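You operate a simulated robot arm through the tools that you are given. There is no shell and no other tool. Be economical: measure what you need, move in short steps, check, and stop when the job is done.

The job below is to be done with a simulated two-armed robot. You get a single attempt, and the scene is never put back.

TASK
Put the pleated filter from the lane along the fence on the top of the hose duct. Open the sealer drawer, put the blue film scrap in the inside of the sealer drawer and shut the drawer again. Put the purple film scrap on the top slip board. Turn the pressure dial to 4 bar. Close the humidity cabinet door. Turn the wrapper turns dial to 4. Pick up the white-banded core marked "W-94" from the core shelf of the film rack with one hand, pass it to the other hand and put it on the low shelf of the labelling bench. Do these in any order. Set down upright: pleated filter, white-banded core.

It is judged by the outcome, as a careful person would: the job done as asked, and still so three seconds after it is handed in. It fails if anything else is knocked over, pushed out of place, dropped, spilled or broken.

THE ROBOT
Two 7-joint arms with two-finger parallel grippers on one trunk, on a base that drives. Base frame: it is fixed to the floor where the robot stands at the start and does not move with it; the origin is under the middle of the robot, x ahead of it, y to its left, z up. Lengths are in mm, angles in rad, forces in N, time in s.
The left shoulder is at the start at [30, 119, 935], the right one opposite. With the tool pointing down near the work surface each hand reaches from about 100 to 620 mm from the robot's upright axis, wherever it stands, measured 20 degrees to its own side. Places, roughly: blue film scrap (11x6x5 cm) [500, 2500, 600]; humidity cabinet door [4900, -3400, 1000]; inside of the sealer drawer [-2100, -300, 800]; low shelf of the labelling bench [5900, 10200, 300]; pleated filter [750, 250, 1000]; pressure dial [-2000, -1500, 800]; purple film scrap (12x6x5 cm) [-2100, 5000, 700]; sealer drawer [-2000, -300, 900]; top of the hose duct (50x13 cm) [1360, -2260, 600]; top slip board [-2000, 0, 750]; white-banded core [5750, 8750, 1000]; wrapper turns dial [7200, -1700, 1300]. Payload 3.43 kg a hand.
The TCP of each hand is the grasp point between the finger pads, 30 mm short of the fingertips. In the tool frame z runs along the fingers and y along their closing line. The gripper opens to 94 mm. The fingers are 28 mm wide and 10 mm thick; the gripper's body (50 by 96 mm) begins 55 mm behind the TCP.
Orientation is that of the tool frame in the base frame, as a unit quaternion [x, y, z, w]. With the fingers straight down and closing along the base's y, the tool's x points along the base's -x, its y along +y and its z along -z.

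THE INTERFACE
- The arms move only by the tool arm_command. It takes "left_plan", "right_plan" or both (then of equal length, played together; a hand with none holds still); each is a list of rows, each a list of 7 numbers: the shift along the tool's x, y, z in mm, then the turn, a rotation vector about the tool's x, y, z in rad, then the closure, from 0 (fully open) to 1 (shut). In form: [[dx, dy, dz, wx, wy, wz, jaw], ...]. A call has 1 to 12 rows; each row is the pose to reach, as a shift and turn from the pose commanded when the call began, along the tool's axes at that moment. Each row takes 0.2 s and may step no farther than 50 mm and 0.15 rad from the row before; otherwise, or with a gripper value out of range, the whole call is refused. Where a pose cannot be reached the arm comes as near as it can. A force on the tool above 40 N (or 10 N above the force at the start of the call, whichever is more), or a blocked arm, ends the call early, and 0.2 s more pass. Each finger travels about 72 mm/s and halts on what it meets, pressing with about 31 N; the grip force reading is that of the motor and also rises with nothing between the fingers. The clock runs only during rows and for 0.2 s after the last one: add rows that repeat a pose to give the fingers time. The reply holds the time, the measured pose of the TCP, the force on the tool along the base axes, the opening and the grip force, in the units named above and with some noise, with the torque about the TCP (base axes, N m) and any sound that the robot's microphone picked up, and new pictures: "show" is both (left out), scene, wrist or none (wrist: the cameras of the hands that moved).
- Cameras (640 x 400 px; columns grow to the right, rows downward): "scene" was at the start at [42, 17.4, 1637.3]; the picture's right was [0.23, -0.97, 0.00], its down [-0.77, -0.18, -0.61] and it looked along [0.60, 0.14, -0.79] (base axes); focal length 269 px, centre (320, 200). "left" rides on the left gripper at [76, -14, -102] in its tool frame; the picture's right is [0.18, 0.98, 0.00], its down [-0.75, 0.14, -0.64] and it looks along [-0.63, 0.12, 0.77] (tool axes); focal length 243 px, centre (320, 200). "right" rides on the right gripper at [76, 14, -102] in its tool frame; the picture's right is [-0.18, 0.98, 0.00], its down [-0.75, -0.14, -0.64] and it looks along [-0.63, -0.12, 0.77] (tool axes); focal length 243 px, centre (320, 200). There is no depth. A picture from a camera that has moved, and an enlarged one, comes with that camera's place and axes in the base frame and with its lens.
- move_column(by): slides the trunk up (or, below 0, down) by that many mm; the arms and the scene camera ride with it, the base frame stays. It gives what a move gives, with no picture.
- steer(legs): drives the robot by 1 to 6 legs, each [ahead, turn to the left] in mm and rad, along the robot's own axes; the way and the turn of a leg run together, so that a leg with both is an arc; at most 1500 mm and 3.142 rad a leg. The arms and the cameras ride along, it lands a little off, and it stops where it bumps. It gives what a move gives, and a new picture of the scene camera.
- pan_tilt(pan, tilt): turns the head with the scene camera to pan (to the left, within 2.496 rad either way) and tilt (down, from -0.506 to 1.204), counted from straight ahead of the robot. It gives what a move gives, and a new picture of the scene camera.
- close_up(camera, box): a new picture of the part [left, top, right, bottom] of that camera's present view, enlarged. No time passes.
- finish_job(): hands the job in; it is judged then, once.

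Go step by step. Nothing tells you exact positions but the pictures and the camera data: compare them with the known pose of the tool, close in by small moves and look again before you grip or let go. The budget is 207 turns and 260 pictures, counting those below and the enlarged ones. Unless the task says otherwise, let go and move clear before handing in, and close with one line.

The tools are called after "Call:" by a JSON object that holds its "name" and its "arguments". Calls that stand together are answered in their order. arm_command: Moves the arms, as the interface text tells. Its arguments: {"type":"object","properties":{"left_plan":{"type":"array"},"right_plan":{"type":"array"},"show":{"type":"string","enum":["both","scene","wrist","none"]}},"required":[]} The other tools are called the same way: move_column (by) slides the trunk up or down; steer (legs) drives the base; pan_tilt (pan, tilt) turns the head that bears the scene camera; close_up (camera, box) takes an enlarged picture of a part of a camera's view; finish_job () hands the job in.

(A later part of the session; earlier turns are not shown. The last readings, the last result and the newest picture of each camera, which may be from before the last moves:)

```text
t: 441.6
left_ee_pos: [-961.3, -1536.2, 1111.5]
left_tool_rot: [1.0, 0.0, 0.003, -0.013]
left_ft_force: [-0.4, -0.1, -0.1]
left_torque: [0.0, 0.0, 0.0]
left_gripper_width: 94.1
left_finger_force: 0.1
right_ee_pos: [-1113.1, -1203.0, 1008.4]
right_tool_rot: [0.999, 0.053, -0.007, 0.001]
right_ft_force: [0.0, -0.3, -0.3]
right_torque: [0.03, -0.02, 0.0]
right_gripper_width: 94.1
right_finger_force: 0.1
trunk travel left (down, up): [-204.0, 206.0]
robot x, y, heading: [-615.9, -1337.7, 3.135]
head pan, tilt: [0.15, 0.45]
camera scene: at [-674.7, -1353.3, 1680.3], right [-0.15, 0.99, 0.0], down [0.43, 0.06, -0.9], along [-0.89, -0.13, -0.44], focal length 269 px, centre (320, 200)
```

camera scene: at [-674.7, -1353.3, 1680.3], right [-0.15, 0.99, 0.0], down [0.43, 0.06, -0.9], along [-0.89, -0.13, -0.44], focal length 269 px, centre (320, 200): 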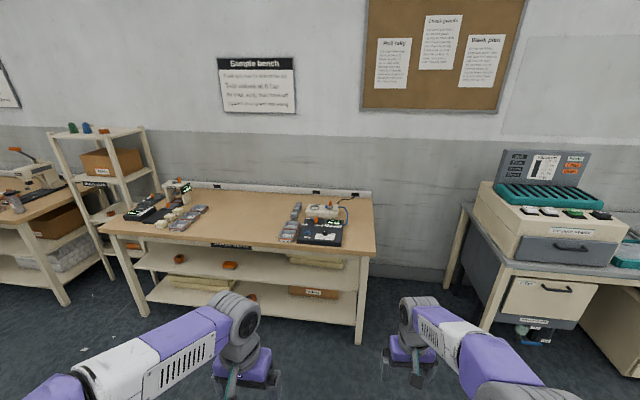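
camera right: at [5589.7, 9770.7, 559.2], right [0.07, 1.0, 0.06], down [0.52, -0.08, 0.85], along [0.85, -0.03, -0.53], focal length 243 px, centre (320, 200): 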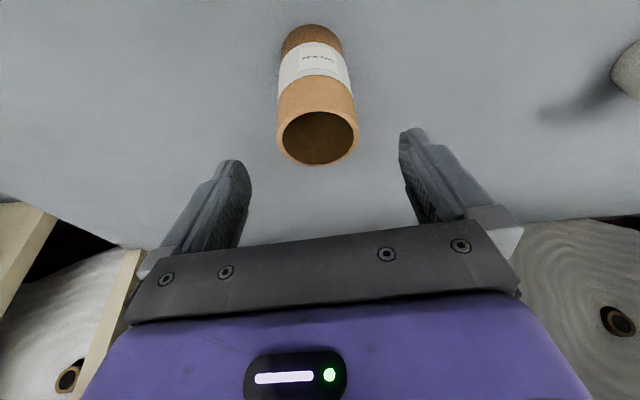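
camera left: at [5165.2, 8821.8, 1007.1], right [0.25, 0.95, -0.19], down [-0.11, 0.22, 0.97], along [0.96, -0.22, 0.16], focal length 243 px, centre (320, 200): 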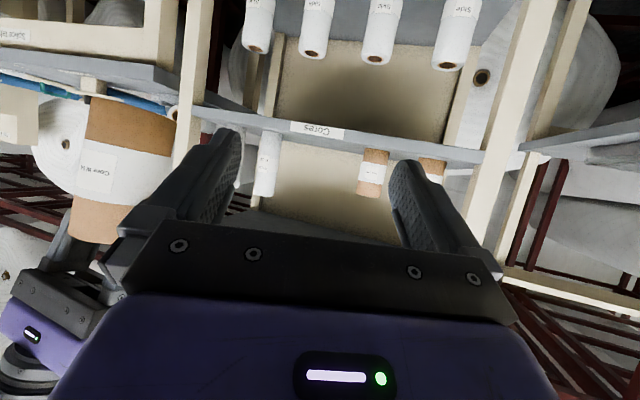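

Call:
{"name": "close_up", "arguments": {"camera": "scene", "box": [270, 185, 370, 248]}}

Call:
{"name": "close_up", "arguments": {"camera": "scene", "box": [440, 140, 640, 265]}}

```text
6.35 times, centred on (320, 216) of scene
camera zoom: at [-674.7, -1353.3, 1680.3], right [-0.15, 0.99, 0.0], down [0.43, 0.06, -0.9], along [-0.89, -0.13, -0.44], focal length 1705 px, centre (320, 95)
```

zoom: 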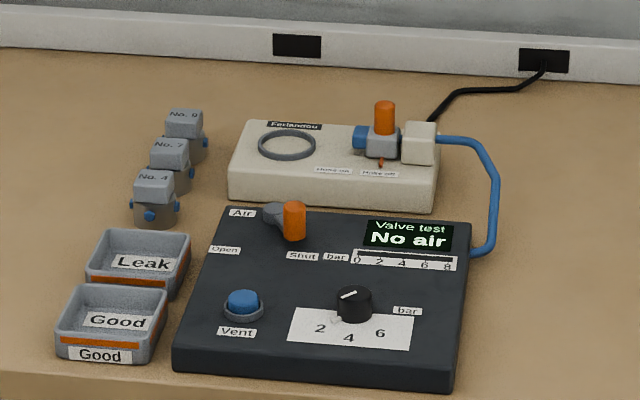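

```text
3.20 times, centred on (540, 202) of scene
camera zoom: at [-674.7, -1353.3, 1680.3], right [-0.15, 0.99, 0.0], down [0.43, 0.06, -0.9], along [-0.89, -0.13, -0.44], focal length 860 px, centre (-384, 192)
```

zoom: 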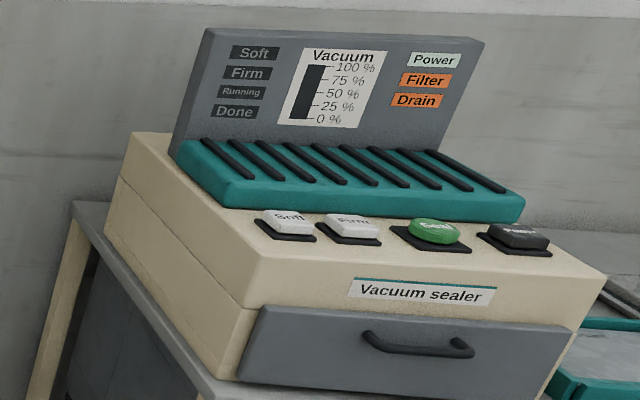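

The pressure dial (labels 2, 4, 6) is on the valve tester, at about (−1990, −1516, 820), reachable with the left hand. Driving up to the bench.

Call:
{"name": "steer", "arguments": {"legs": [[820, 0]]}}

Call:
{"name": "arm_command", "arguments": {"left_plan": [[-40, 0, 10, 0, 0, 0, 0.3], [-80, 0, 20, 0, 0, 0, 0.5], [-120, 0, 30, 0, 0, 0, 0.5], [-150, 0, 50, 0, 0, 0, 0.5], [-150, 0, 95, 0, 0, 0, 0.5], [-150, 0, 95, 0, 0, 0, 0.5]], "show": "wrist"}}

```text
t: 445.9
left_ee_pos: [-1784.9, -1526.5, 1111.0]
left_tool_rot: [1.0, -0.004, 0.004, -0.013]
left_ft_force: [-0.1, -0.2, 0.3]
left_torque: [0.0, 0.0, -0.02]
left_gripper_width: 93.8
left_finger_force: 0.1
right_ee_pos: [-1932.2, -1193.3, 1008.2]
right_tool_rot: [0.999, 0.048, -0.007, 0.001]
right_ft_force: [-1.9, -0.6, 0.5]
right_torque: [0.0, -0.01, 0.0]
right_gripper_width: 94.3
right_finger_force: 0.0
trunk travel left (down, up): [-204.0, 206.0]
robot x, y, heading: [-1432.1, -1334.2, 3.127]
head pan, tilt: [0.15, 0.45]
camera scene: at [-1494.9, -1346.6, 1680.3], right [-0.14, 0.99, 0.0], down [0.43, 0.06, -0.9], along [-0.89, -0.12, -0.44], focal length 269 px, centre (320, 200)
```

scene: 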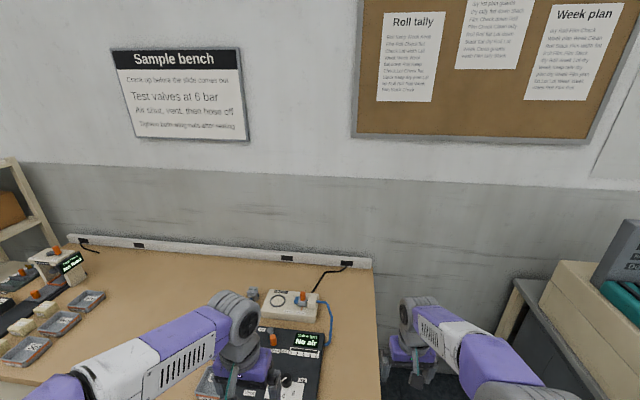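

```text
t: 447.4
left_ee_pos: [-1935.3, -1523.9, 1014.8]
left_tool_rot: [1.0, -0.005, 0.003, -0.013]
left_ft_force: [0.7, -0.4, 0.0]
left_torque: [-0.01, 0.0, -0.04]
left_gripper_width: 47.2
left_finger_force: 0.0
right_ee_pos: [-1933.7, -1192.4, 1007.7]
right_tool_rot: [0.999, 0.047, -0.007, 0.002]
right_ft_force: [0.2, 0.3, -0.1]
right_torque: [0.0, 0.0, 0.05]
right_gripper_width: 94.1
right_finger_force: 0.1
trunk travel left (down, up): [-204.0, 206.0]
robot x, y, heading: [-1429.4, -1333.6, 3.132]
head pan, tilt: [0.15, 0.45]
camera left: at [-1860.0, -1513.1, 1118.7], right [0.17, -0.98, -0.02], down [-0.76, -0.15, 0.63], along [-0.63, -0.09, -0.77], focal length 243 px, centre (320, 200)
```

left: 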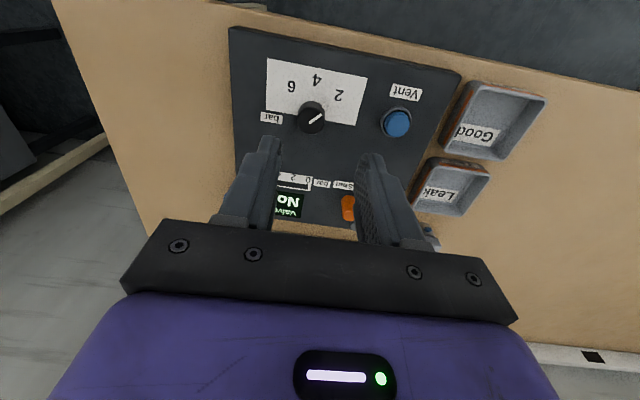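

Call:
{"name": "close_up", "arguments": {"camera": "left", "box": [262, 65, 362, 128]}}

```text
6.35 times, centred on (312, 96) of left
camera zoom: at [-1860.0, -1513.1, 1118.7], right [0.17, -0.98, -0.02], down [-0.76, -0.15, 0.63], along [-0.63, -0.09, -0.77], focal length 1540 px, centre (371, 857)
```

zoom: 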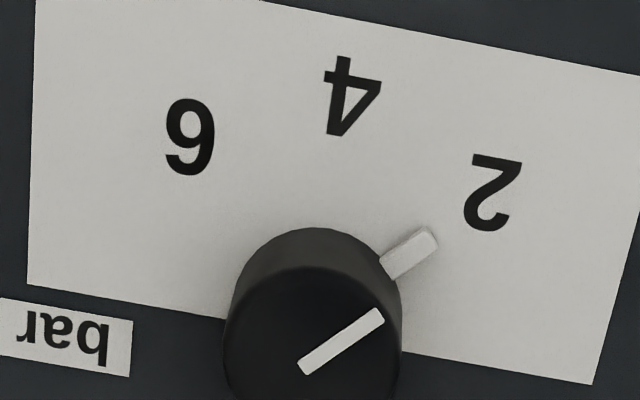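

The knob is a round one (~37 mm) with its marker at 2; it must turn ~48° counter-clockwise (from above) to 4. I'll position over it, pre-rotating the hand 45° clockwise.

Call:
{"name": "arm_command", "arguments": {"left_plan": [[-8, -2, 25, 0, 0, 0.14, 0.4], [-16, -4, 50, 0, 0, 0.28, 0.4], [-24, -6, 75, 0, 0, 0.42, 0.4], [-30, -8, 95, 0, 0, 0.56, 0.4], [-35, -9.5, 115, 0, 0, 0.7, 0.4], [-35, -9.5, 125, 0, 0, 0.785, 0.4], [-35, -9.5, 125, 0, 0, 0.785, 0.4]], "show": "wrist"}}

```text
t: 448.9
left_ee_pos: [-1966.5, -1509.3, 891.4]
left_tool_rot: [0.922, -0.388, -0.002, -0.013]
left_ft_force: [-0.2, 0.6, -0.1]
left_torque: [-0.02, 0.01, -0.01]
left_gripper_width: 56.4
left_finger_force: 0.1
right_ee_pos: [-1932.3, -1192.7, 1008.6]
right_tool_rot: [0.999, 0.048, -0.007, 0.001]
right_ft_force: [0.2, 1.2, -0.5]
right_torque: [0.03, 0.0, 0.01]
right_gripper_width: 94.0
right_finger_force: 0.2
trunk travel left (down, up): [-204.0, 206.0]
robot x, y, heading: [-1431.7, -1335.5, 3.129]
head pan, tilt: [0.15, 0.45]
camera left: at [-1904.0, -1557.1, 994.4], right [-0.57, -0.82, -0.02], down [-0.63, 0.42, 0.65], along [-0.52, 0.39, -0.76], focal length 243 px, centre (320, 200)
```

left: 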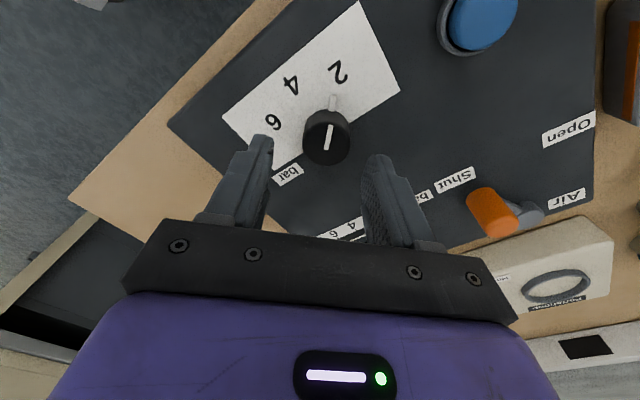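

Centred to within a few mm. Descending and gripping the knob.

Call:
{"name": "arm_command", "arguments": {"left_plan": [[-1, 4, 20, 0, 0, 0, 0.4], [-1, 4, 38, 0, 0, 0, 0.4], [-1, 4, 48, 0, 0, 0, 0.4], [-1, 4, 48, 0, 0, 0, 0.7], [-1, 4, 48, 0, 0, 0, 0.9], [-1, 4, 48, 0, 0, 0, 0.9]], "show": "wrist"}}

```text
t: 449.6
left_ee_pos: [-1970.7, -1511.0, 860.7]
left_tool_rot: [0.923, -0.384, -0.005, -0.009]
left_ft_force: [11.0, -1.0, 18.7]
left_torque: [-0.56, -0.12, 0.27]
left_gripper_width: 52.0
left_finger_force: 0.0
right_ee_pos: [-1931.6, -1192.7, 1009.6]
right_tool_rot: [0.999, 0.048, -0.008, 0.001]
right_ft_force: [0.0, 0.1, -1.0]
right_torque: [0.0, -0.07, 0.03]
right_gripper_width: 94.0
right_finger_force: 0.1
trunk travel left (down, up): [-204.0, 206.0]
robot x, y, heading: [-1432.9, -1333.3, 3.125]
head pan, tilt: [0.15, 0.45]
stopped in row 3 (left hand): the force on the tool passed its limit at 47 N (the readings are from after the stop); the commanded pose is now the measured one
camera left: at [-1906.8, -1557.4, 962.4], right [-0.57, -0.82, -0.02], down [-0.63, 0.42, 0.65], along [-0.53, 0.38, -0.76], focal length 243 px, centre (320, 200)
```

left: 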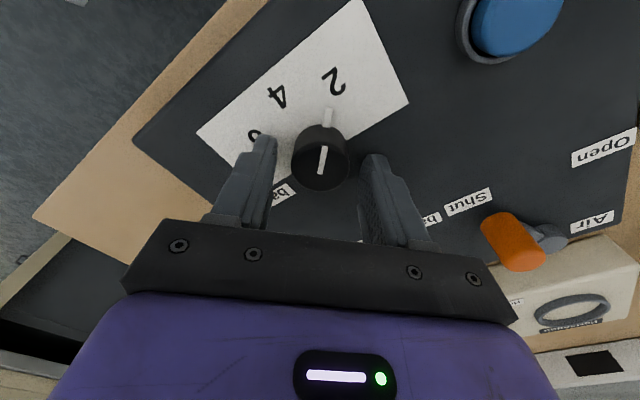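

The fingertips touched the panel (higher than estimated). I'll raise 5 mm and close on the knob.

Call:
{"name": "arm_command", "arguments": {"left_plan": [[0, 0, -5, 0, 0, 0, 0.4], [0, 0, -5, 0, 0, 0, 0.7], [0, 0, -5, 0, 0, 0, 0.9], [0, 0, -5, 0, 0, 0, 0.9]], "show": "wrist"}}

```text
t: 450.6
left_ee_pos: [-1971.7, -1508.2, 861.9]
left_tool_rot: [0.922, -0.388, -0.006, -0.01]
left_ft_force: [3.4, 6.0, -8.8]
left_torque: [0.6, 0.47, 0.09]
left_gripper_width: 31.2
left_finger_force: 45.0
right_ee_pos: [-1933.1, -1192.7, 1007.2]
right_tool_rot: [0.999, 0.048, -0.007, 0.001]
right_ft_force: [0.0, -0.1, 0.5]
right_torque: [0.01, 0.02, -0.04]
right_gripper_width: 94.2
right_finger_force: 0.0
trunk travel left (down, up): [-204.0, 206.0]
robot x, y, heading: [-1430.5, -1330.3, 3.126]
head pan, tilt: [0.15, 0.45]
camera left: at [-1908.0, -1556.0, 964.1], right [-0.57, -0.82, -0.02], down [-0.63, 0.42, 0.65], along [-0.53, 0.39, -0.76], focal length 243 px, centre (320, 200)
```

left: 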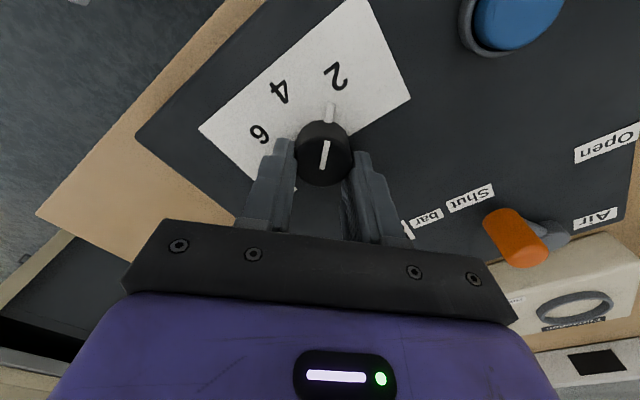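

Gripped (31 mm). Turning counter-clockwise ~48°.

Call:
{"name": "arm_command", "arguments": {"left_plan": [[0, 0, 0, 0, 0, -0.14, 0.9], [0, 0, 0, 0, 0, -0.28, 0.9], [0, 0, 0, 0, 0, -0.42, 0.9], [0, 0, 0, 0, 0, -0.56, 0.9], [0, 0, 0, 0, 0, -0.7, 0.9], [0, 0, 0, 0, 0, -0.84, 0.9], [0, 0, 0, 0, 0, -0.84, 0.9]], "show": "wrist"}}

Call:
{"name": "close_up", "arguments": {"camera": "left", "box": [240, 50, 400, 150]}}

```text
t: 452.2
left_ee_pos: [-1975.1, -1514.8, 862.6]
left_tool_rot: [1.0, 0.025, -0.003, -0.011]
left_ft_force: [-16.3, -19.9, -10.7]
left_torque: [-0.97, 0.97, -0.19]
left_gripper_width: 31.5
left_finger_force: 45.7
right_ee_pos: [-1933.8, -1197.0, 1008.5]
right_tool_rot: [0.999, 0.048, -0.007, 0.001]
right_ft_force: [-0.7, 0.0, -0.3]
right_torque: [-0.01, -0.01, 0.0]
right_gripper_width: 94.0
right_finger_force: 0.1
trunk travel left (down, up): [-204.0, 206.0]
robot x, y, heading: [-1428.5, -1331.8, 3.132]
head pan, tilt: [0.15, 0.45]
camera left: at [-1898.3, -1499.6, 965.4], right [0.23, -0.97, -0.02], down [-0.74, -0.19, 0.64], along [-0.63, -0.13, -0.77], focal length 243 px, centre (320, 200)
```

left: 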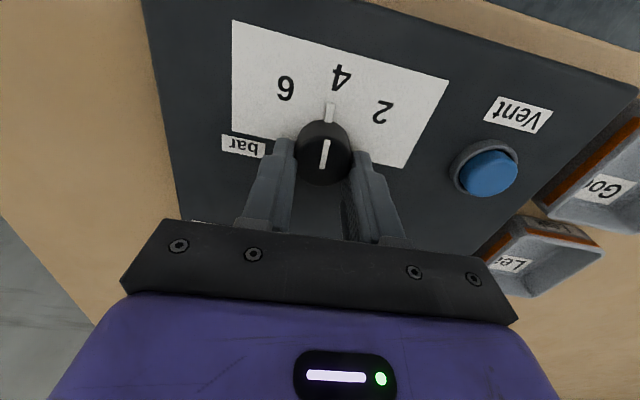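

```text
4.00 times, centred on (320, 100) of left
camera zoom: at [-1898.3, -1499.6, 965.4], right [0.23, -0.97, -0.02], down [-0.74, -0.19, 0.64], along [-0.63, -0.13, -0.77], focal length 970 px, centre (320, 600)
```

zoom: 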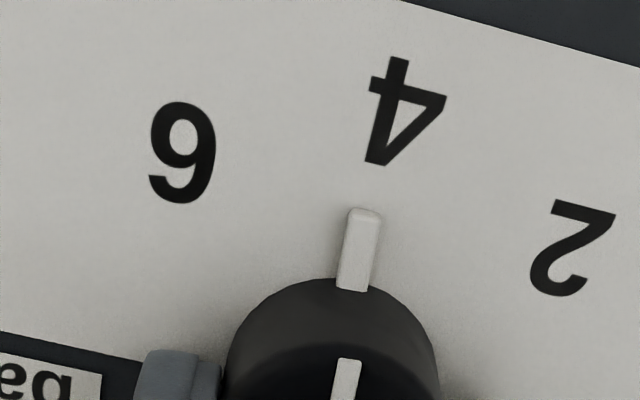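

The pointer is at 4, perhaps 6° past it. I'll turn back 0.1 rad, release and lift to check.

Call:
{"name": "arm_command", "arguments": {"left_plan": [[0, 0, 0, 0, 0, 0.06, 0.9], [0, 0, 0, 0, 0, 0.11, 0.9], [0, 0, 0, 0, 0, 0.11, 0.5], [0, 0, 0, 0, 0, 0.11, 0.3], [0, 0, -30, 0, 0, 0.11, 0.3], [0, 0, -75, 0, 0, 0.11, 0.3], [20, 0, -120, 0, 0, 0.11, 0.3]], "show": "wrist"}}

Call:
{"name": "close_up", "arguments": {"camera": "left", "box": [240, 50, 400, 150]}}

```text
t: 453.8
left_ee_pos: [-1948.3, -1511.0, 985.7]
left_tool_rot: [0.999, -0.031, -0.002, -0.012]
left_ft_force: [0.3, 0.0, 0.4]
left_torque: [-0.03, 0.05, 0.0]
left_gripper_width: 66.0
left_finger_force: 0.1
right_ee_pos: [-1931.9, -1193.4, 1008.7]
right_tool_rot: [0.999, 0.048, -0.008, 0.001]
right_ft_force: [-0.1, 0.7, 0.3]
right_torque: [-0.02, 0.0, 0.0]
right_gripper_width: 94.1
right_finger_force: 0.0
trunk travel left (down, up): [-204.0, 206.0]
robot x, y, heading: [-1437.1, -1335.6, 3.127]
head pan, tilt: [0.15, 0.45]
camera left: at [-1871.3, -1504.0, 1087.7], right [0.12, -0.99, -0.02], down [-0.76, -0.11, 0.64], along [-0.64, -0.06, -0.77], focal length 243 px, centre (320, 200)
```

left: 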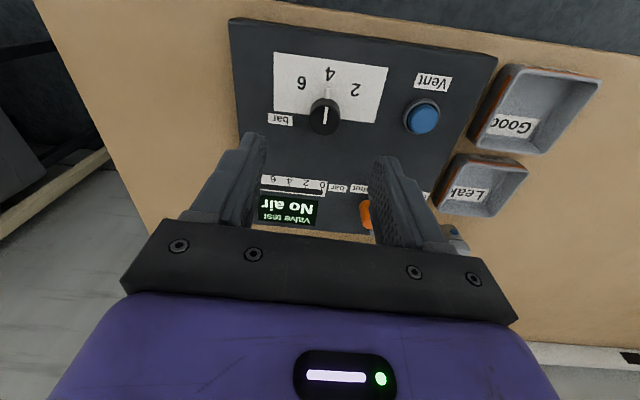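

```text
4.00 times, centred on (320, 100) of left
camera zoom: at [-1871.3, -1504.0, 1087.7], right [0.12, -0.99, -0.02], down [-0.76, -0.11, 0.64], along [-0.64, -0.06, -0.77], focal length 970 px, centre (320, 600)
```

zoom: 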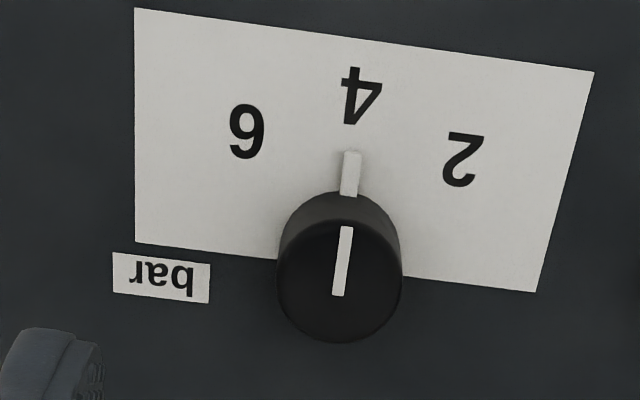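

The dial reads 4. Next the vacuum sealer: I'll open its drawer now, then fetch both scraps. Moving over to face it.

Call:
{"name": "steer", "arguments": {"legs": [[-400, 0], [0, -1.556], [940, 0], [0, 1.571]]}}

Call:
{"name": "pan_tilt", "arguments": {"pan": -0.2, "tilt": 0.6}}

```text
t: 468.5
left_ee_pos: [-1524.8, -573.9, 984.7]
left_tool_rot: [0.999, -0.036, -0.001, -0.011]
left_ft_force: [-0.5, 0.3, 0.8]
left_torque: [0.02, 0.0, -0.01]
left_gripper_width: 65.5
left_finger_force: 0.1
right_ee_pos: [-1503.3, -255.1, 1008.5]
right_tool_rot: [0.999, 0.042, -0.008, 0.001]
right_ft_force: [0.7, -0.2, 0.0]
right_torque: [-0.07, -0.03, 0.01]
right_gripper_width: 94.1
right_finger_force: 0.1
trunk travel left (down, up): [-204.0, 206.0]
robot x, y, heading: [-1004.4, -399.7, 3.118]
head pan, tilt: [0.15, 0.45]
camera scene: at [-1067.0, -414.2, 1680.4], right [-0.13, 0.99, 0.0], down [0.43, 0.06, -0.9], along [-0.89, -0.11, -0.44], focal length 269 px, centre (320, 200)
```

scene: 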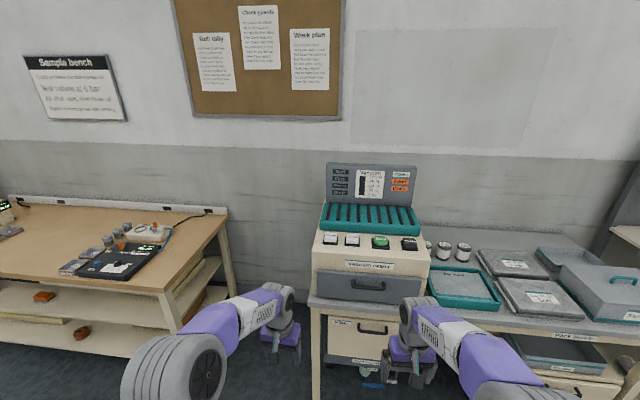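

```text
t: 469.3
left_ee_pos: [-1525.6, -575.0, 983.2]
left_tool_rot: [0.999, -0.037, -0.003, -0.012]
left_ft_force: [0.2, 0.3, 0.2]
left_torque: [-0.02, -0.01, -0.02]
left_gripper_width: 65.7
left_finger_force: 0.0
right_ee_pos: [-1502.9, -255.1, 1007.8]
right_tool_rot: [0.999, 0.043, -0.007, 0.001]
right_ft_force: [1.7, 0.1, -0.3]
right_torque: [0.0, -0.03, 0.03]
right_gripper_width: 94.2
right_finger_force: 0.2
trunk travel left (down, up): [-204.0, 206.0]
robot x, y, heading: [-1006.6, -404.0, 3.118]
head pan, tilt: [-0.201, 0.6]
camera scene: at [-1062.0, -382.9, 1666.8], right [0.22, 0.98, 0.0], down [0.55, -0.12, -0.83], along [-0.8, 0.18, -0.56], focal length 269 px, centre (320, 200)
```

scene: 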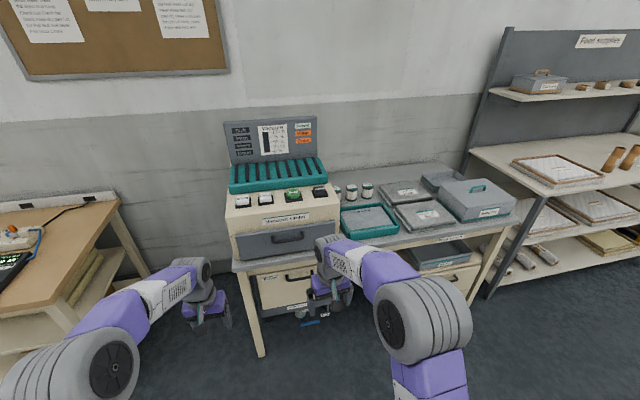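

Call:
{"name": "close_up", "arguments": {"camera": "scene", "box": [220, 150, 540, 350]}}

Call:
{"name": "close_up", "arguments": {"camera": "scene", "box": [400, 190, 528, 270]}}

```text
2.00 times, centred on (380, 250) of scene
camera zoom: at [-1062.0, -382.9, 1666.8], right [0.22, 0.98, 0.0], down [0.55, -0.12, -0.83], along [-0.8, 0.18, -0.56], focal length 537 px, centre (200, 100)
```

zoom: 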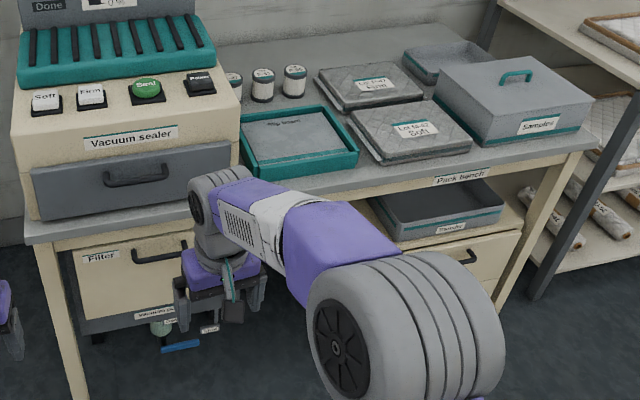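

```text
5.00 times, centred on (464, 230) of scene
camera zoom: at [-1062.0, -382.9, 1666.8], right [0.22, 0.98, 0.0], down [0.55, -0.12, -0.83], along [-0.8, 0.18, -0.56], focal length 1343 px, centre (-400, 50)
```

zoom: 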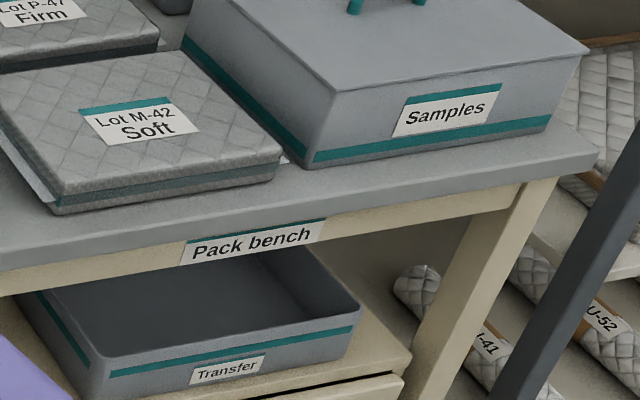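

Call:
{"name": "close_up", "arguments": {"camera": "scene", "box": [330, 195, 410, 245]}}

```text
8.00 times, centred on (370, 220) of scene
camera zoom: at [-1062.0, -382.9, 1666.8], right [0.22, 0.98, 0.0], down [0.55, -0.12, -0.83], along [-0.8, 0.18, -0.56], focal length 2149 px, centre (-80, 40)
```

zoom: 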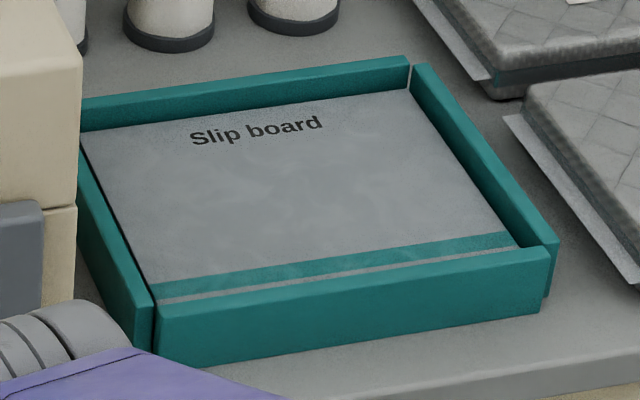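

The slip board lies in the teal tray. The sealer drawer's handle is at about (−1888, −330, 915). I'll turn the right hand to point forward at that height.

Call:
{"name": "arm_command", "arguments": {"right_plan": [[-4, 6, 8, 0, -0.131, 0, 0.2], [-8, 12, 16, 0, -0.262, 0, 0.4], [-12, 19, 24, 0, -0.393, 0, 0.4], [-16, 25, 31, 0, -0.524, 0, 0.4], [-20, 31, 39, 0, -0.655, 0, 0.4], [-24, 37, 47, 0, -0.785, 0, 0.4], [-28, 44, 55, 0, -0.916, 0, 0.4], [-32, 50, 62, 0, -1.047, 0, 0.4], [-36, 56, 70, 0, -1.178, 0, 0.4], [-40, 62, 78, 0, -1.309, 0, 0.4], [-44, 68, 86, 0, -1.44, 0, 0.4], [-48, 75, 93, 0, -1.571, 0, 0.4]], "show": "none"}}

Call:
{"name": "arm_command", "arguments": {"right_plan": [[0, 0, 0, 0, 0, 0.14, 0.4], [0, 0, 0, 0, 0, 0.28, 0.4], [0, 0, 0, 0, 0, 0.42, 0.4], [0, 0, 0, 0, 0, 0.56, 0.4], [0, 0, 0, 0, 0, 0.7, 0.4], [0, 0, 0, 0, 0, 0.84, 0.4], [0, 0, 0, 0, 0, 0.98, 0.4], [0, 0, 0, 0, 0, 1.12, 0.4], [0, 0, 0, 0, 0, 1.26, 0.4], [0, 0, 0, 0, 0, 1.4, 0.4], [0, 0, 0, 0, 0, 1.54, 0.4], [0, 0, 0, 0, 0, 1.571, 0.4]], "show": "wrist"}}

```text
t: 471.9
left_ee_pos: [-1525.0, -572.1, 983.5]
left_tool_rot: [0.999, -0.036, -0.001, -0.012]
left_ft_force: [0.5, 1.0, -0.4]
left_torque: [0.01, 0.04, 0.0]
left_gripper_width: 65.9
left_finger_force: 0.1
right_ee_pos: [-1546.1, -333.7, 916.5]
right_tool_rot: [-0.7, -0.028, 0.713, -0.03]
right_ft_force: [-0.1, 1.3, 0.1]
right_torque: [0.0, 0.0, -0.02]
right_gripper_width: 56.3
right_finger_force: 0.0
trunk travel left (down, up): [-204.0, 206.0]
robot x, y, heading: [-1003.3, -402.9, 3.117]
head pan, tilt: [-0.201, 0.6]
```

```text
t: 474.5
left_ee_pos: [-1525.6, -573.8, 983.7]
left_tool_rot: [0.999, -0.038, -0.001, -0.012]
left_ft_force: [0.1, 0.3, -0.1]
left_torque: [0.0, 0.01, -0.03]
left_gripper_width: 65.6
left_finger_force: 0.0
right_ee_pos: [-1545.8, -335.4, 915.6]
right_tool_rot: [0.516, -0.475, -0.481, 0.526]
right_ft_force: [0.5, 0.6, 0.1]
right_torque: [-0.02, -0.04, 0.03]
right_gripper_width: 56.4
right_finger_force: 0.1
trunk travel left (down, up): [-204.0, 206.0]
robot x, y, heading: [-1006.8, -402.5, 3.121]
head pan, tilt: [-0.201, 0.6]
camera right: at [-1436.6, -400.9, 929.4], right [0.0, 0.19, 0.98], down [0.57, 0.81, -0.15], along [-0.82, 0.56, -0.11], focal length 243 px, centre (320, 200)
```

right: 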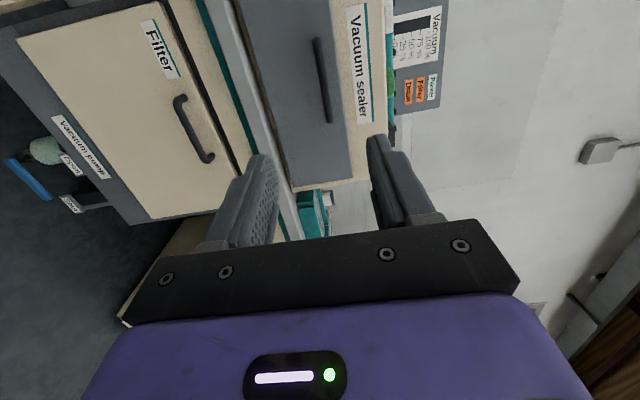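

The handle is straight ahead at the hand's height. Driving 230 mm closer.

Call:
{"name": "steer", "arguments": {"legs": [[230, 0]]}}

Call:
{"name": "close_up", "arguments": {"camera": "right", "box": [0, 0, 640, 400]}}

```text
t: 476.3
left_ee_pos: [-1756.6, -574.1, 982.8]
left_tool_rot: [0.999, -0.032, -0.002, -0.012]
left_ft_force: [0.0, 0.3, -0.7]
left_torque: [0.01, -0.03, 0.01]
left_gripper_width: 65.7
left_finger_force: 0.0
right_ee_pos: [-1780.5, -336.0, 916.3]
right_tool_rot: [0.518, -0.474, -0.479, 0.527]
right_ft_force: [0.4, -0.1, -0.4]
right_torque: [0.01, 0.05, -0.02]
right_gripper_width: 56.2
right_finger_force: 0.1
trunk travel left (down, up): [-204.0, 206.0]
robot x, y, heading: [-1238.3, -397.5, 3.129]
head pan, tilt: [-0.201, 0.6]
camera scene: at [-1296.6, -379.2, 1666.7], right [0.21, 0.98, 0.0], down [0.55, -0.12, -0.82], along [-0.81, 0.17, -0.57], focal length 269 px, centre (320, 200)
```

scene: 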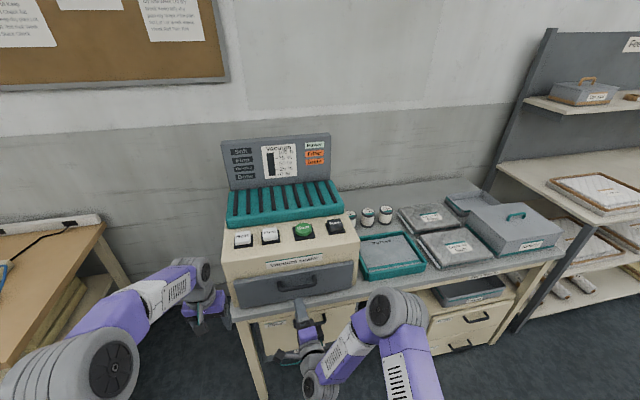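

```text
1.00 times, centred on (320, 200) of right (not enlarged: the box is as wide or as high as the picture)
camera zoom: at [-1670.5, -400.7, 928.8], right [0.0, 0.19, 0.98], down [0.57, 0.81, -0.15], along [-0.82, 0.56, -0.11], focal length 243 px, centre (320, 200)
```

zoom: 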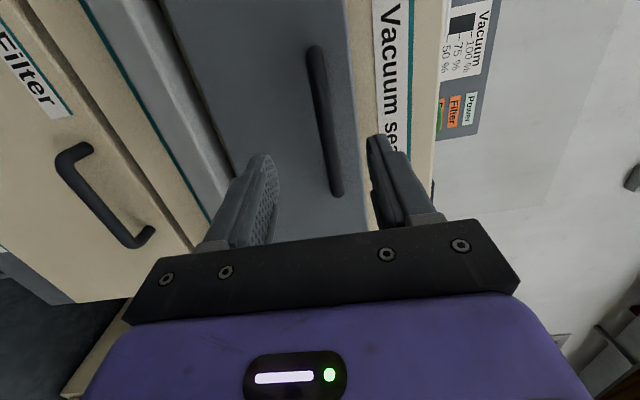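

Aligned. Driving 60 mm, then final reach with the arm.

Call:
{"name": "steer", "arguments": {"legs": [[60, 0]]}}

Call:
{"name": "arm_command", "arguments": {"right_plan": [[0, 3, 12, 0, 0, 0, 0.4], [0, 3, 24, 0, 0, 0, 0.4], [0, 3, 34, 0, 0, 0, 0.4], [0, 3, 34, 0, 0, 0, 0.4]], "show": "wrist"}}

```text
t: 477.2
left_ee_pos: [-1815.2, -573.2, 983.7]
left_tool_rot: [0.999, -0.033, -0.002, -0.011]
left_ft_force: [0.2, 0.6, -0.9]
left_torque: [0.02, -0.02, 0.02]
left_gripper_width: 65.9
left_finger_force: 0.2
right_ee_pos: [-1837.3, -335.7, 915.5]
right_tool_rot: [0.518, -0.473, -0.479, 0.527]
right_ft_force: [-0.6, -0.9, -0.1]
right_torque: [0.03, 0.02, 0.04]
right_gripper_width: 56.4
right_finger_force: 0.1
trunk travel left (down, up): [-204.0, 206.0]
robot x, y, heading: [-1293.8, -397.6, 3.125]
head pan, tilt: [-0.201, 0.6]
camera scene: at [-1354.4, -378.4, 1666.7], right [0.21, 0.98, 0.0], down [0.55, -0.12, -0.82], along [-0.81, 0.18, -0.57], focal length 269 px, centre (320, 200)
```

scene: 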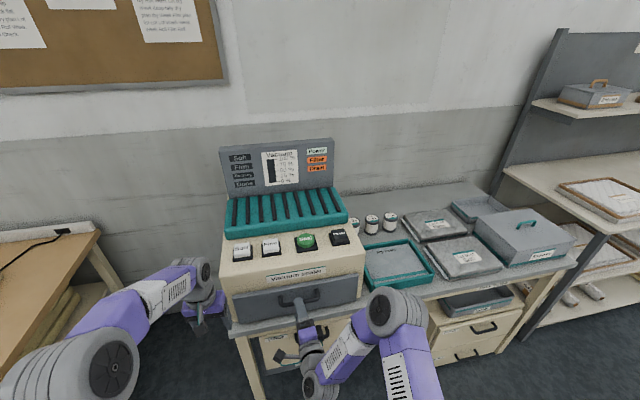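

```text
t: 478.2
left_ee_pos: [-1813.8, -572.3, 983.4]
left_tool_rot: [0.999, -0.032, -0.002, -0.011]
left_ft_force: [0.3, -0.6, -0.1]
left_torque: [0.01, -0.02, 0.03]
left_gripper_width: 66.1
left_finger_force: 0.2
right_ee_pos: [-1868.7, -336.5, 919.2]
right_tool_rot: [0.519, -0.472, -0.479, 0.527]
right_ft_force: [-0.5, -0.5, -0.3]
right_torque: [-0.01, 0.03, -0.04]
right_gripper_width: 56.2
right_finger_force: 0.0
trunk travel left (down, up): [-204.0, 206.0]
robot x, y, heading: [-1295.1, -398.2, 3.127]
head pan, tilt: [-0.201, 0.6]
camera right: at [-1759.7, -401.3, 932.4], right [0.0, 0.19, 0.98], down [0.57, 0.81, -0.15], along [-0.82, 0.56, -0.11], focal length 243 px, centre (320, 200)
```

right: 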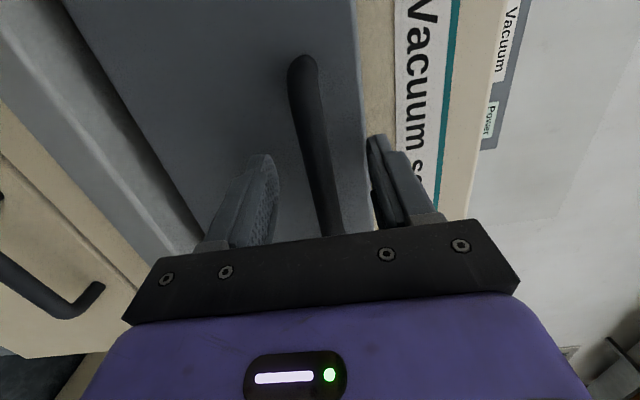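

Advance 14 mm more and close on the bar.

Call:
{"name": "arm_command", "arguments": {"right_plan": [[0, 0, 7, 0, 0, 0, 0.4], [0, 0, 14, 0, 0, 0, 0.4], [0, 0, 14, 0, 0, 0, 0.7], [0, 0, 14, 0, 0, 0, 0.95], [0, 0, 14, 0, 0, 0, 0.95]], "show": "wrist"}}

```text
t: 478.8
left_ee_pos: [-1811.1, -571.5, 984.4]
left_tool_rot: [0.999, -0.033, -0.004, -0.012]
left_ft_force: [-0.7, -0.5, -0.1]
left_torque: [-0.03, -0.02, 0.0]
left_gripper_width: 65.8
left_finger_force: 0.1
right_ee_pos: [-1873.4, -338.2, 915.7]
right_tool_rot: [0.523, -0.476, -0.475, 0.524]
right_ft_force: [53.0, 5.5, 3.3]
right_torque: [0.04, 0.74, -0.75]
right_gripper_width: 39.6
right_finger_force: 6.4
trunk travel left (down, up): [-204.0, 206.0]
robot x, y, heading: [-1293.4, -398.8, 3.124]
head pan, tilt: [-0.201, 0.6]
stopped in row 3 (right hand): the force on the tool passed its limit at 48 N (the readings are from after the stop); the commanded pose is now the measured one
camera right: at [-1765.3, -401.9, 930.1], right [-0.02, 0.19, 0.98], down [0.57, 0.81, -0.14], along [-0.82, 0.56, -0.12], focal length 243 px, centre (320, 200)
```

right: 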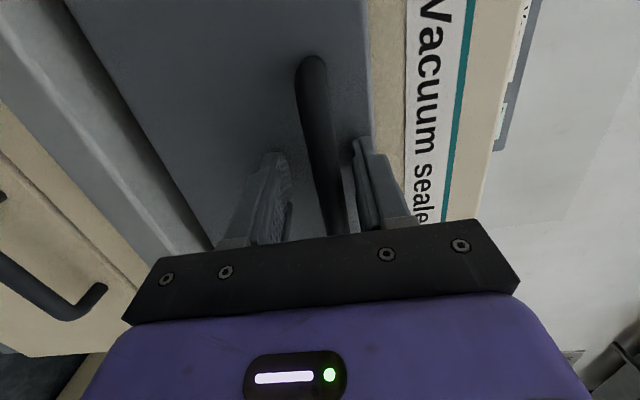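

The tips touched the drawer face; the bar is inside the grip. Back 4 mm and close.

Call:
{"name": "arm_command", "arguments": {"right_plan": [[0, 0, -5, 0, 0, 0, 0.5], [0, 0, -5, 0, 0, 0, 0.8], [0, 0, -5, 0, 0, 0, 0.95], [0, 0, -5, 0, 0, 0, 0.95]], "show": "none"}}

```text
t: 479.8
left_ee_pos: [-1811.4, -572.5, 985.6]
left_tool_rot: [0.999, -0.033, -0.002, -0.012]
left_ft_force: [0.0, -0.2, -0.9]
left_torque: [0.03, 0.01, 0.01]
left_gripper_width: 65.7
left_finger_force: 0.0
right_ee_pos: [-1874.4, -338.3, 921.1]
right_tool_rot: [0.518, -0.473, -0.479, 0.527]
right_ft_force: [-1.1, 1.6, 24.9]
right_torque: [0.24, -0.04, 0.02]
right_gripper_width: 18.3
right_finger_force: 45.0
trunk travel left (down, up): [-204.0, 206.0]
robot x, y, heading: [-1293.9, -394.4, 3.124]
head pan, tilt: [-0.201, 0.6]
```

Handle gripped. Pulling the drawer by driving back 190 mm.

Call:
{"name": "steer", "arguments": {"legs": [[-190, 0]]}}

```text
t: 481.4
left_ee_pos: [-1624.8, -574.4, 985.1]
left_tool_rot: [0.999, -0.034, -0.003, -0.011]
left_ft_force: [-0.2, 0.3, 0.6]
left_torque: [-0.02, 0.02, 0.03]
left_gripper_width: 65.8
left_finger_force: 0.0
right_ee_pos: [-1686.7, -337.4, 921.0]
right_tool_rot: [0.517, -0.474, -0.482, 0.525]
right_ft_force: [-2.0, 7.2, 32.7]
right_torque: [0.13, 0.01, 0.73]
right_gripper_width: 18.4
right_finger_force: 45.0
trunk travel left (down, up): [-204.0, 206.0]
robot x, y, heading: [-1107.8, -399.8, 3.123]
head pan, tilt: [-0.201, 0.6]
camera scene: at [-1161.2, -380.6, 1667.0], right [0.22, 0.98, 0.0], down [0.55, -0.12, -0.83], along [-0.81, 0.18, -0.56], focal length 269 px, centre (320, 200)
```

scene: 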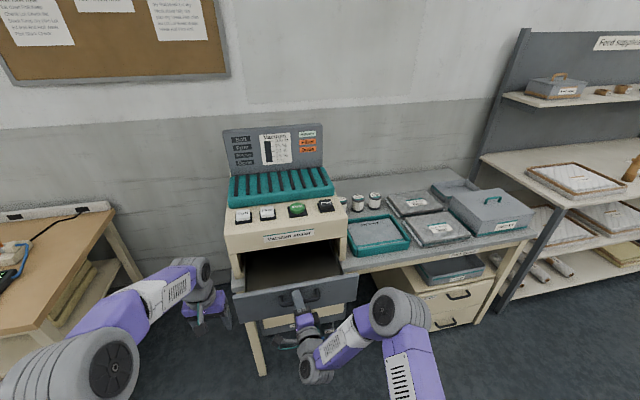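

The drawer is open ~190 mm. Releasing and backing off; then folding the right hand down again.

Call:
{"name": "arm_command", "arguments": {"right_plan": [[0, 0, 0, 0, 0, 0, 0.7], [0, 0, 0, 0, 0, 0, 0.4], [0, 0, 0, 0, 0, 0, 0.4]], "show": "none"}}

Call:
{"name": "steer", "arguments": {"legs": [[-300, 0]]}}

Call:
{"name": "arm_command", "arguments": {"right_plan": [[0, 0, 0, 0, 0, -0.14, 0.4], [0, 0, 0, 0, 0, -0.28, 0.4], [0, 0, 0, 0, 0, -0.42, 0.4], [0, 0, 0, 0, 0, -0.56, 0.4], [0, 0, 0, 0, 0, -0.7, 0.4], [0, 0, 0, 0, 0, -0.84, 0.4], [0, 0, 0, 0, 0, -0.98, 0.4], [0, 0, 0, 0, 0, -1.12, 0.4], [0, 0, 0, 0, 0, -1.26, 0.4], [0, 0, 0, 0, 0, -1.4, 0.4], [0, 0, 0, 0, 0, -1.54, 0.4], [0, 0, 0, 0, 0, -1.571, 0.4]], "show": "none"}}

Call:
{"name": "arm_command", "arguments": {"right_plan": [[-5, -5, -4, 0, 0.131, 0, 0], [-10, -10, -8, 0, 0.262, 0, 0], [-15, -15, -12, 0, 0.393, 0, 0], [-20, -20, -16, 0, 0.524, 0, 0], [-25, -25, -20, 0, 0.655, 0, 0], [-30, -30, -24, 0, 0.785, 0, 0], [-36, -35, -28, 0, 0.916, 0, 0], [-42, -40, -32, 0, 1.047, 0, 0], [-48, -45, -36, 0, 1.178, 0, 0], [-54, -50, -40, 0, 1.309, 0, 0], [-60, -55, -44, 0, 1.44, 0, 0], [-66, -60, -48, 0, 1.571, 0, 0]], "show": "none"}}

```text
t: 482.2
left_ee_pos: [-1626.7, -574.0, 983.7]
left_tool_rot: [0.999, -0.034, -0.003, -0.012]
left_ft_force: [0.6, 0.0, 0.0]
left_torque: [0.01, -0.02, 0.03]
left_gripper_width: 65.9
left_finger_force: 0.1
right_ee_pos: [-1689.0, -336.8, 919.1]
right_tool_rot: [0.517, -0.475, -0.481, 0.525]
right_ft_force: [-0.3, 0.1, -0.3]
right_torque: [0.0, 0.0, -0.02]
right_gripper_width: 56.4
right_finger_force: 0.1
trunk travel left (down, up): [-204.0, 206.0]
robot x, y, heading: [-1108.8, -400.1, 3.12]
head pan, tilt: [-0.201, 0.6]
```

```text
t: 484.2
left_ee_pos: [-1337.1, -572.8, 984.1]
left_tool_rot: [0.999, -0.043, -0.002, -0.011]
left_ft_force: [0.3, 1.1, 0.1]
left_torque: [0.0, 0.01, 0.0]
left_gripper_width: 65.6
left_finger_force: 0.0
right_ee_pos: [-1394.6, -335.6, 920.8]
right_tool_rot: [0.514, -0.479, -0.485, 0.521]
right_ft_force: [-0.1, 0.3, -0.1]
right_torque: [0.02, -0.04, 0.02]
right_gripper_width: 56.4
right_finger_force: 0.1
trunk travel left (down, up): [-204.0, 206.0]
robot x, y, heading: [-817.4, -405.7, 3.112]
head pan, tilt: [-0.201, 0.6]
camera scene: at [-872.0, -387.8, 1666.8], right [0.23, 0.97, 0.0], down [0.55, -0.13, -0.83], along [-0.8, 0.19, -0.56], focal length 269 px, centre (320, 200)
```

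scene: 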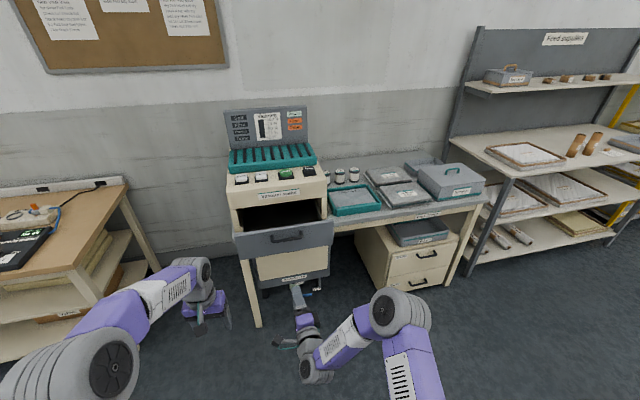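

```text
t: 486.8
left_ee_pos: [-1337.6, -572.8, 984.0]
left_tool_rot: [0.999, -0.043, -0.003, -0.011]
left_ft_force: [-0.2, -1.1, -0.1]
left_torque: [-0.02, -0.01, 0.03]
left_gripper_width: 65.9
left_finger_force: 0.0
right_ee_pos: [-1395.6, -336.1, 918.8]
right_tool_rot: [-0.702, -0.026, 0.711, -0.025]
right_ft_force: [0.3, 0.5, 0.5]
right_torque: [0.03, 0.01, 0.01]
right_gripper_width: 56.4
right_finger_force: 0.0
trunk travel left (down, up): [-204.0, 206.0]
robot x, y, heading: [-814.6, -407.0, 3.106]
head pan, tilt: [-0.201, 0.6]
```

```text
t: 489.4
left_ee_pos: [-1338.1, -572.3, 983.3]
left_tool_rot: [0.999, -0.043, -0.002, -0.012]
left_ft_force: [-0.9, -0.4, -0.4]
left_torque: [-0.03, 0.0, 0.02]
left_gripper_width: 65.7
left_finger_force: 0.0
right_ee_pos: [-1350.6, -269.5, 984.9]
right_tool_rot: [0.999, 0.034, -0.005, 0.001]
right_ft_force: [0.1, -0.3, 0.5]
right_torque: [0.01, -0.01, 0.01]
right_gripper_width: 94.2
right_finger_force: 0.0
trunk travel left (down, up): [-204.0, 206.0]
robot x, y, heading: [-814.6, -409.3, 3.107]
head pan, tilt: [-0.201, 0.6]
```

Now to the blue scrap, at about (500, 2500, 600) on the white bag north of the table. Driving north up the aisle.

Call:
{"name": "steer", "arguments": {"legs": [[0, -1.536], [1500, 0], [750, 0], [0, -1.0]]}}

```text
t: 506.7
left_ee_pos: [-491.8, 2280.0, 983.8]
left_tool_rot: [-0.272, 0.962, -0.01, 0.005]
left_ft_force: [-0.1, 1.0, 0.1]
left_torque: [0.02, 0.01, 0.02]
left_gripper_width: 65.6
left_finger_force: 0.0
right_ee_pos: [-300.1, 2043.2, 984.3]
right_tool_rot: [-0.345, 0.939, 0.003, 0.007]
right_ft_force: [-0.1, -0.5, 0.4]
right_torque: [0.0, 0.02, 0.02]
right_gripper_width: 94.1
right_finger_force: 0.0
trunk travel left (down, up): [-204.0, 206.0]
robot x, y, heading: [-814.1, 1833.4, 0.6]
head pan, tilt: [-0.201, 0.6]
camera scene: at [-756.1, 1854.2, 1666.8], right [0.39, -0.92, 0.0], down [-0.52, -0.22, -0.83], along [0.76, 0.32, -0.56], focal length 269 px, centre (320, 200)
```

scene: 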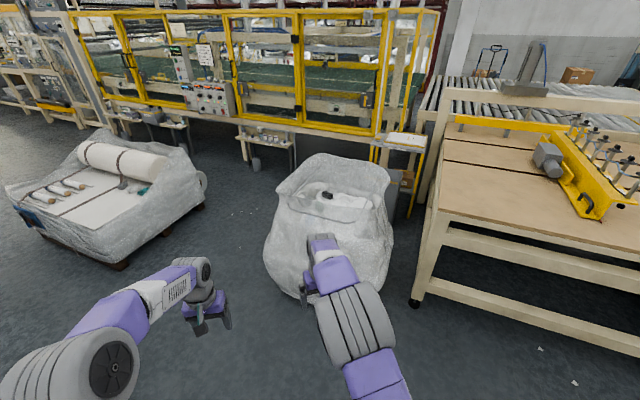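

Call:
{"name": "close_up", "arguments": {"camera": "scene", "box": [260, 140, 420, 240]}}

Call:
{"name": "close_up", "arguments": {"camera": "scene", "box": [0, 120, 220, 258]}}

```text
4.00 times, centred on (340, 190) of scene
camera zoom: at [-756.1, 1854.2, 1666.8], right [0.39, -0.92, 0.0], down [-0.52, -0.22, -0.83], along [0.76, 0.32, -0.56], focal length 1074 px, centre (240, 240)
```

zoom: 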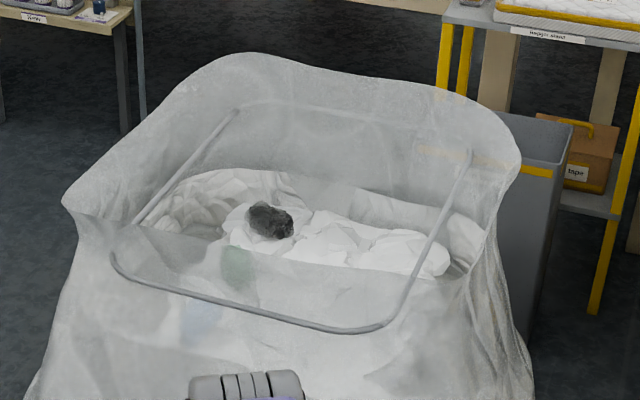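

```text
2.90 times, centred on (110, 189) of scene
camera zoom: at [-756.1, 1854.2, 1666.8], right [0.39, -0.92, 0.0], down [-0.52, -0.22, -0.83], along [0.76, 0.32, -0.56], focal length 778 px, centre (929, 232)
```

zoom: 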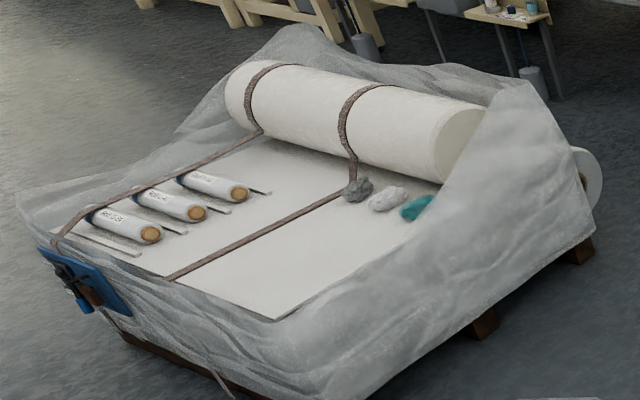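

The blue scrap seems to be inside the translucent bag, near its north-west corner. I'll drive around to the bag's north side and look down into it.

Call:
{"name": "steer", "arguments": {"legs": [[0, 0.708], [1208, 0], [0, -1.308], [820, 0], [0, -1.571]]}}

Call:
{"name": "pan_tilt", "arguments": {"pan": 0.1, "tilt": 0.85}}

```text
t: 520.6
left_ee_pos: [518.6, 3125.8, 984.3]
left_tool_rot: [0.054, 0.998, -0.012, 0.003]
left_ft_force: [-0.1, -0.2, -0.3]
left_torque: [0.01, -0.04, -0.01]
left_gripper_width: 65.7
left_finger_force: 0.1
right_ee_pos: [525.1, 2822.0, 983.9]
right_tool_rot: [-0.024, 1.0, 0.0, 0.008]
right_ft_force: [-0.8, 0.6, 0.6]
right_torque: [-0.03, -0.06, 0.04]
right_gripper_width: 94.2
right_finger_force: 0.0
trunk travel left (down, up): [-204.0, 206.0]
robot x, y, heading: [-3.4, 2972.1, -0.058]
head pan, tilt: [-0.201, 0.6]
stopped in leg 4: the robot was blocked; the commanded pose is now the measured one
camera scene: at [47.1, 2952.6, 1666.9], right [-0.25, -0.97, 0.0], down [-0.54, 0.14, -0.83], along [0.8, -0.21, -0.56], focal length 269 px, centre (320, 200)
```

scene: 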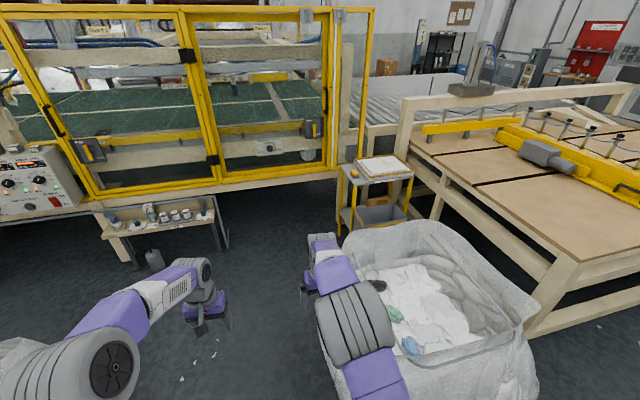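

```text
t: 521.4
left_ee_pos: [520.1, 3126.4, 982.9]
left_tool_rot: [0.054, 0.998, -0.013, 0.002]
left_ft_force: [-0.3, -0.8, -0.3]
left_torque: [0.01, -0.03, 0.02]
left_gripper_width: 65.8
left_finger_force: 0.0
right_ee_pos: [528.6, 2820.5, 983.9]
right_tool_rot: [-0.024, 1.0, 0.0, 0.006]
right_ft_force: [0.9, 0.6, 0.2]
right_torque: [0.01, -0.02, 0.0]
right_gripper_width: 94.0
right_finger_force: 0.0
trunk travel left (down, up): [-204.0, 206.0]
robot x, y, heading: [-7.4, 2971.4, -0.058]
head pan, tilt: [0.099, 0.85]
camera scene: at [43.4, 2977.9, 1645.9], right [0.04, -1.0, 0.0], down [-0.75, -0.03, -0.66], along [0.66, 0.03, -0.75], focal length 269 px, centre (320, 200)
```

scene: 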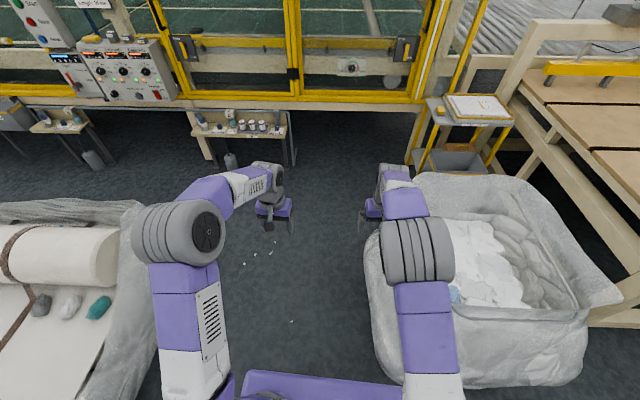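

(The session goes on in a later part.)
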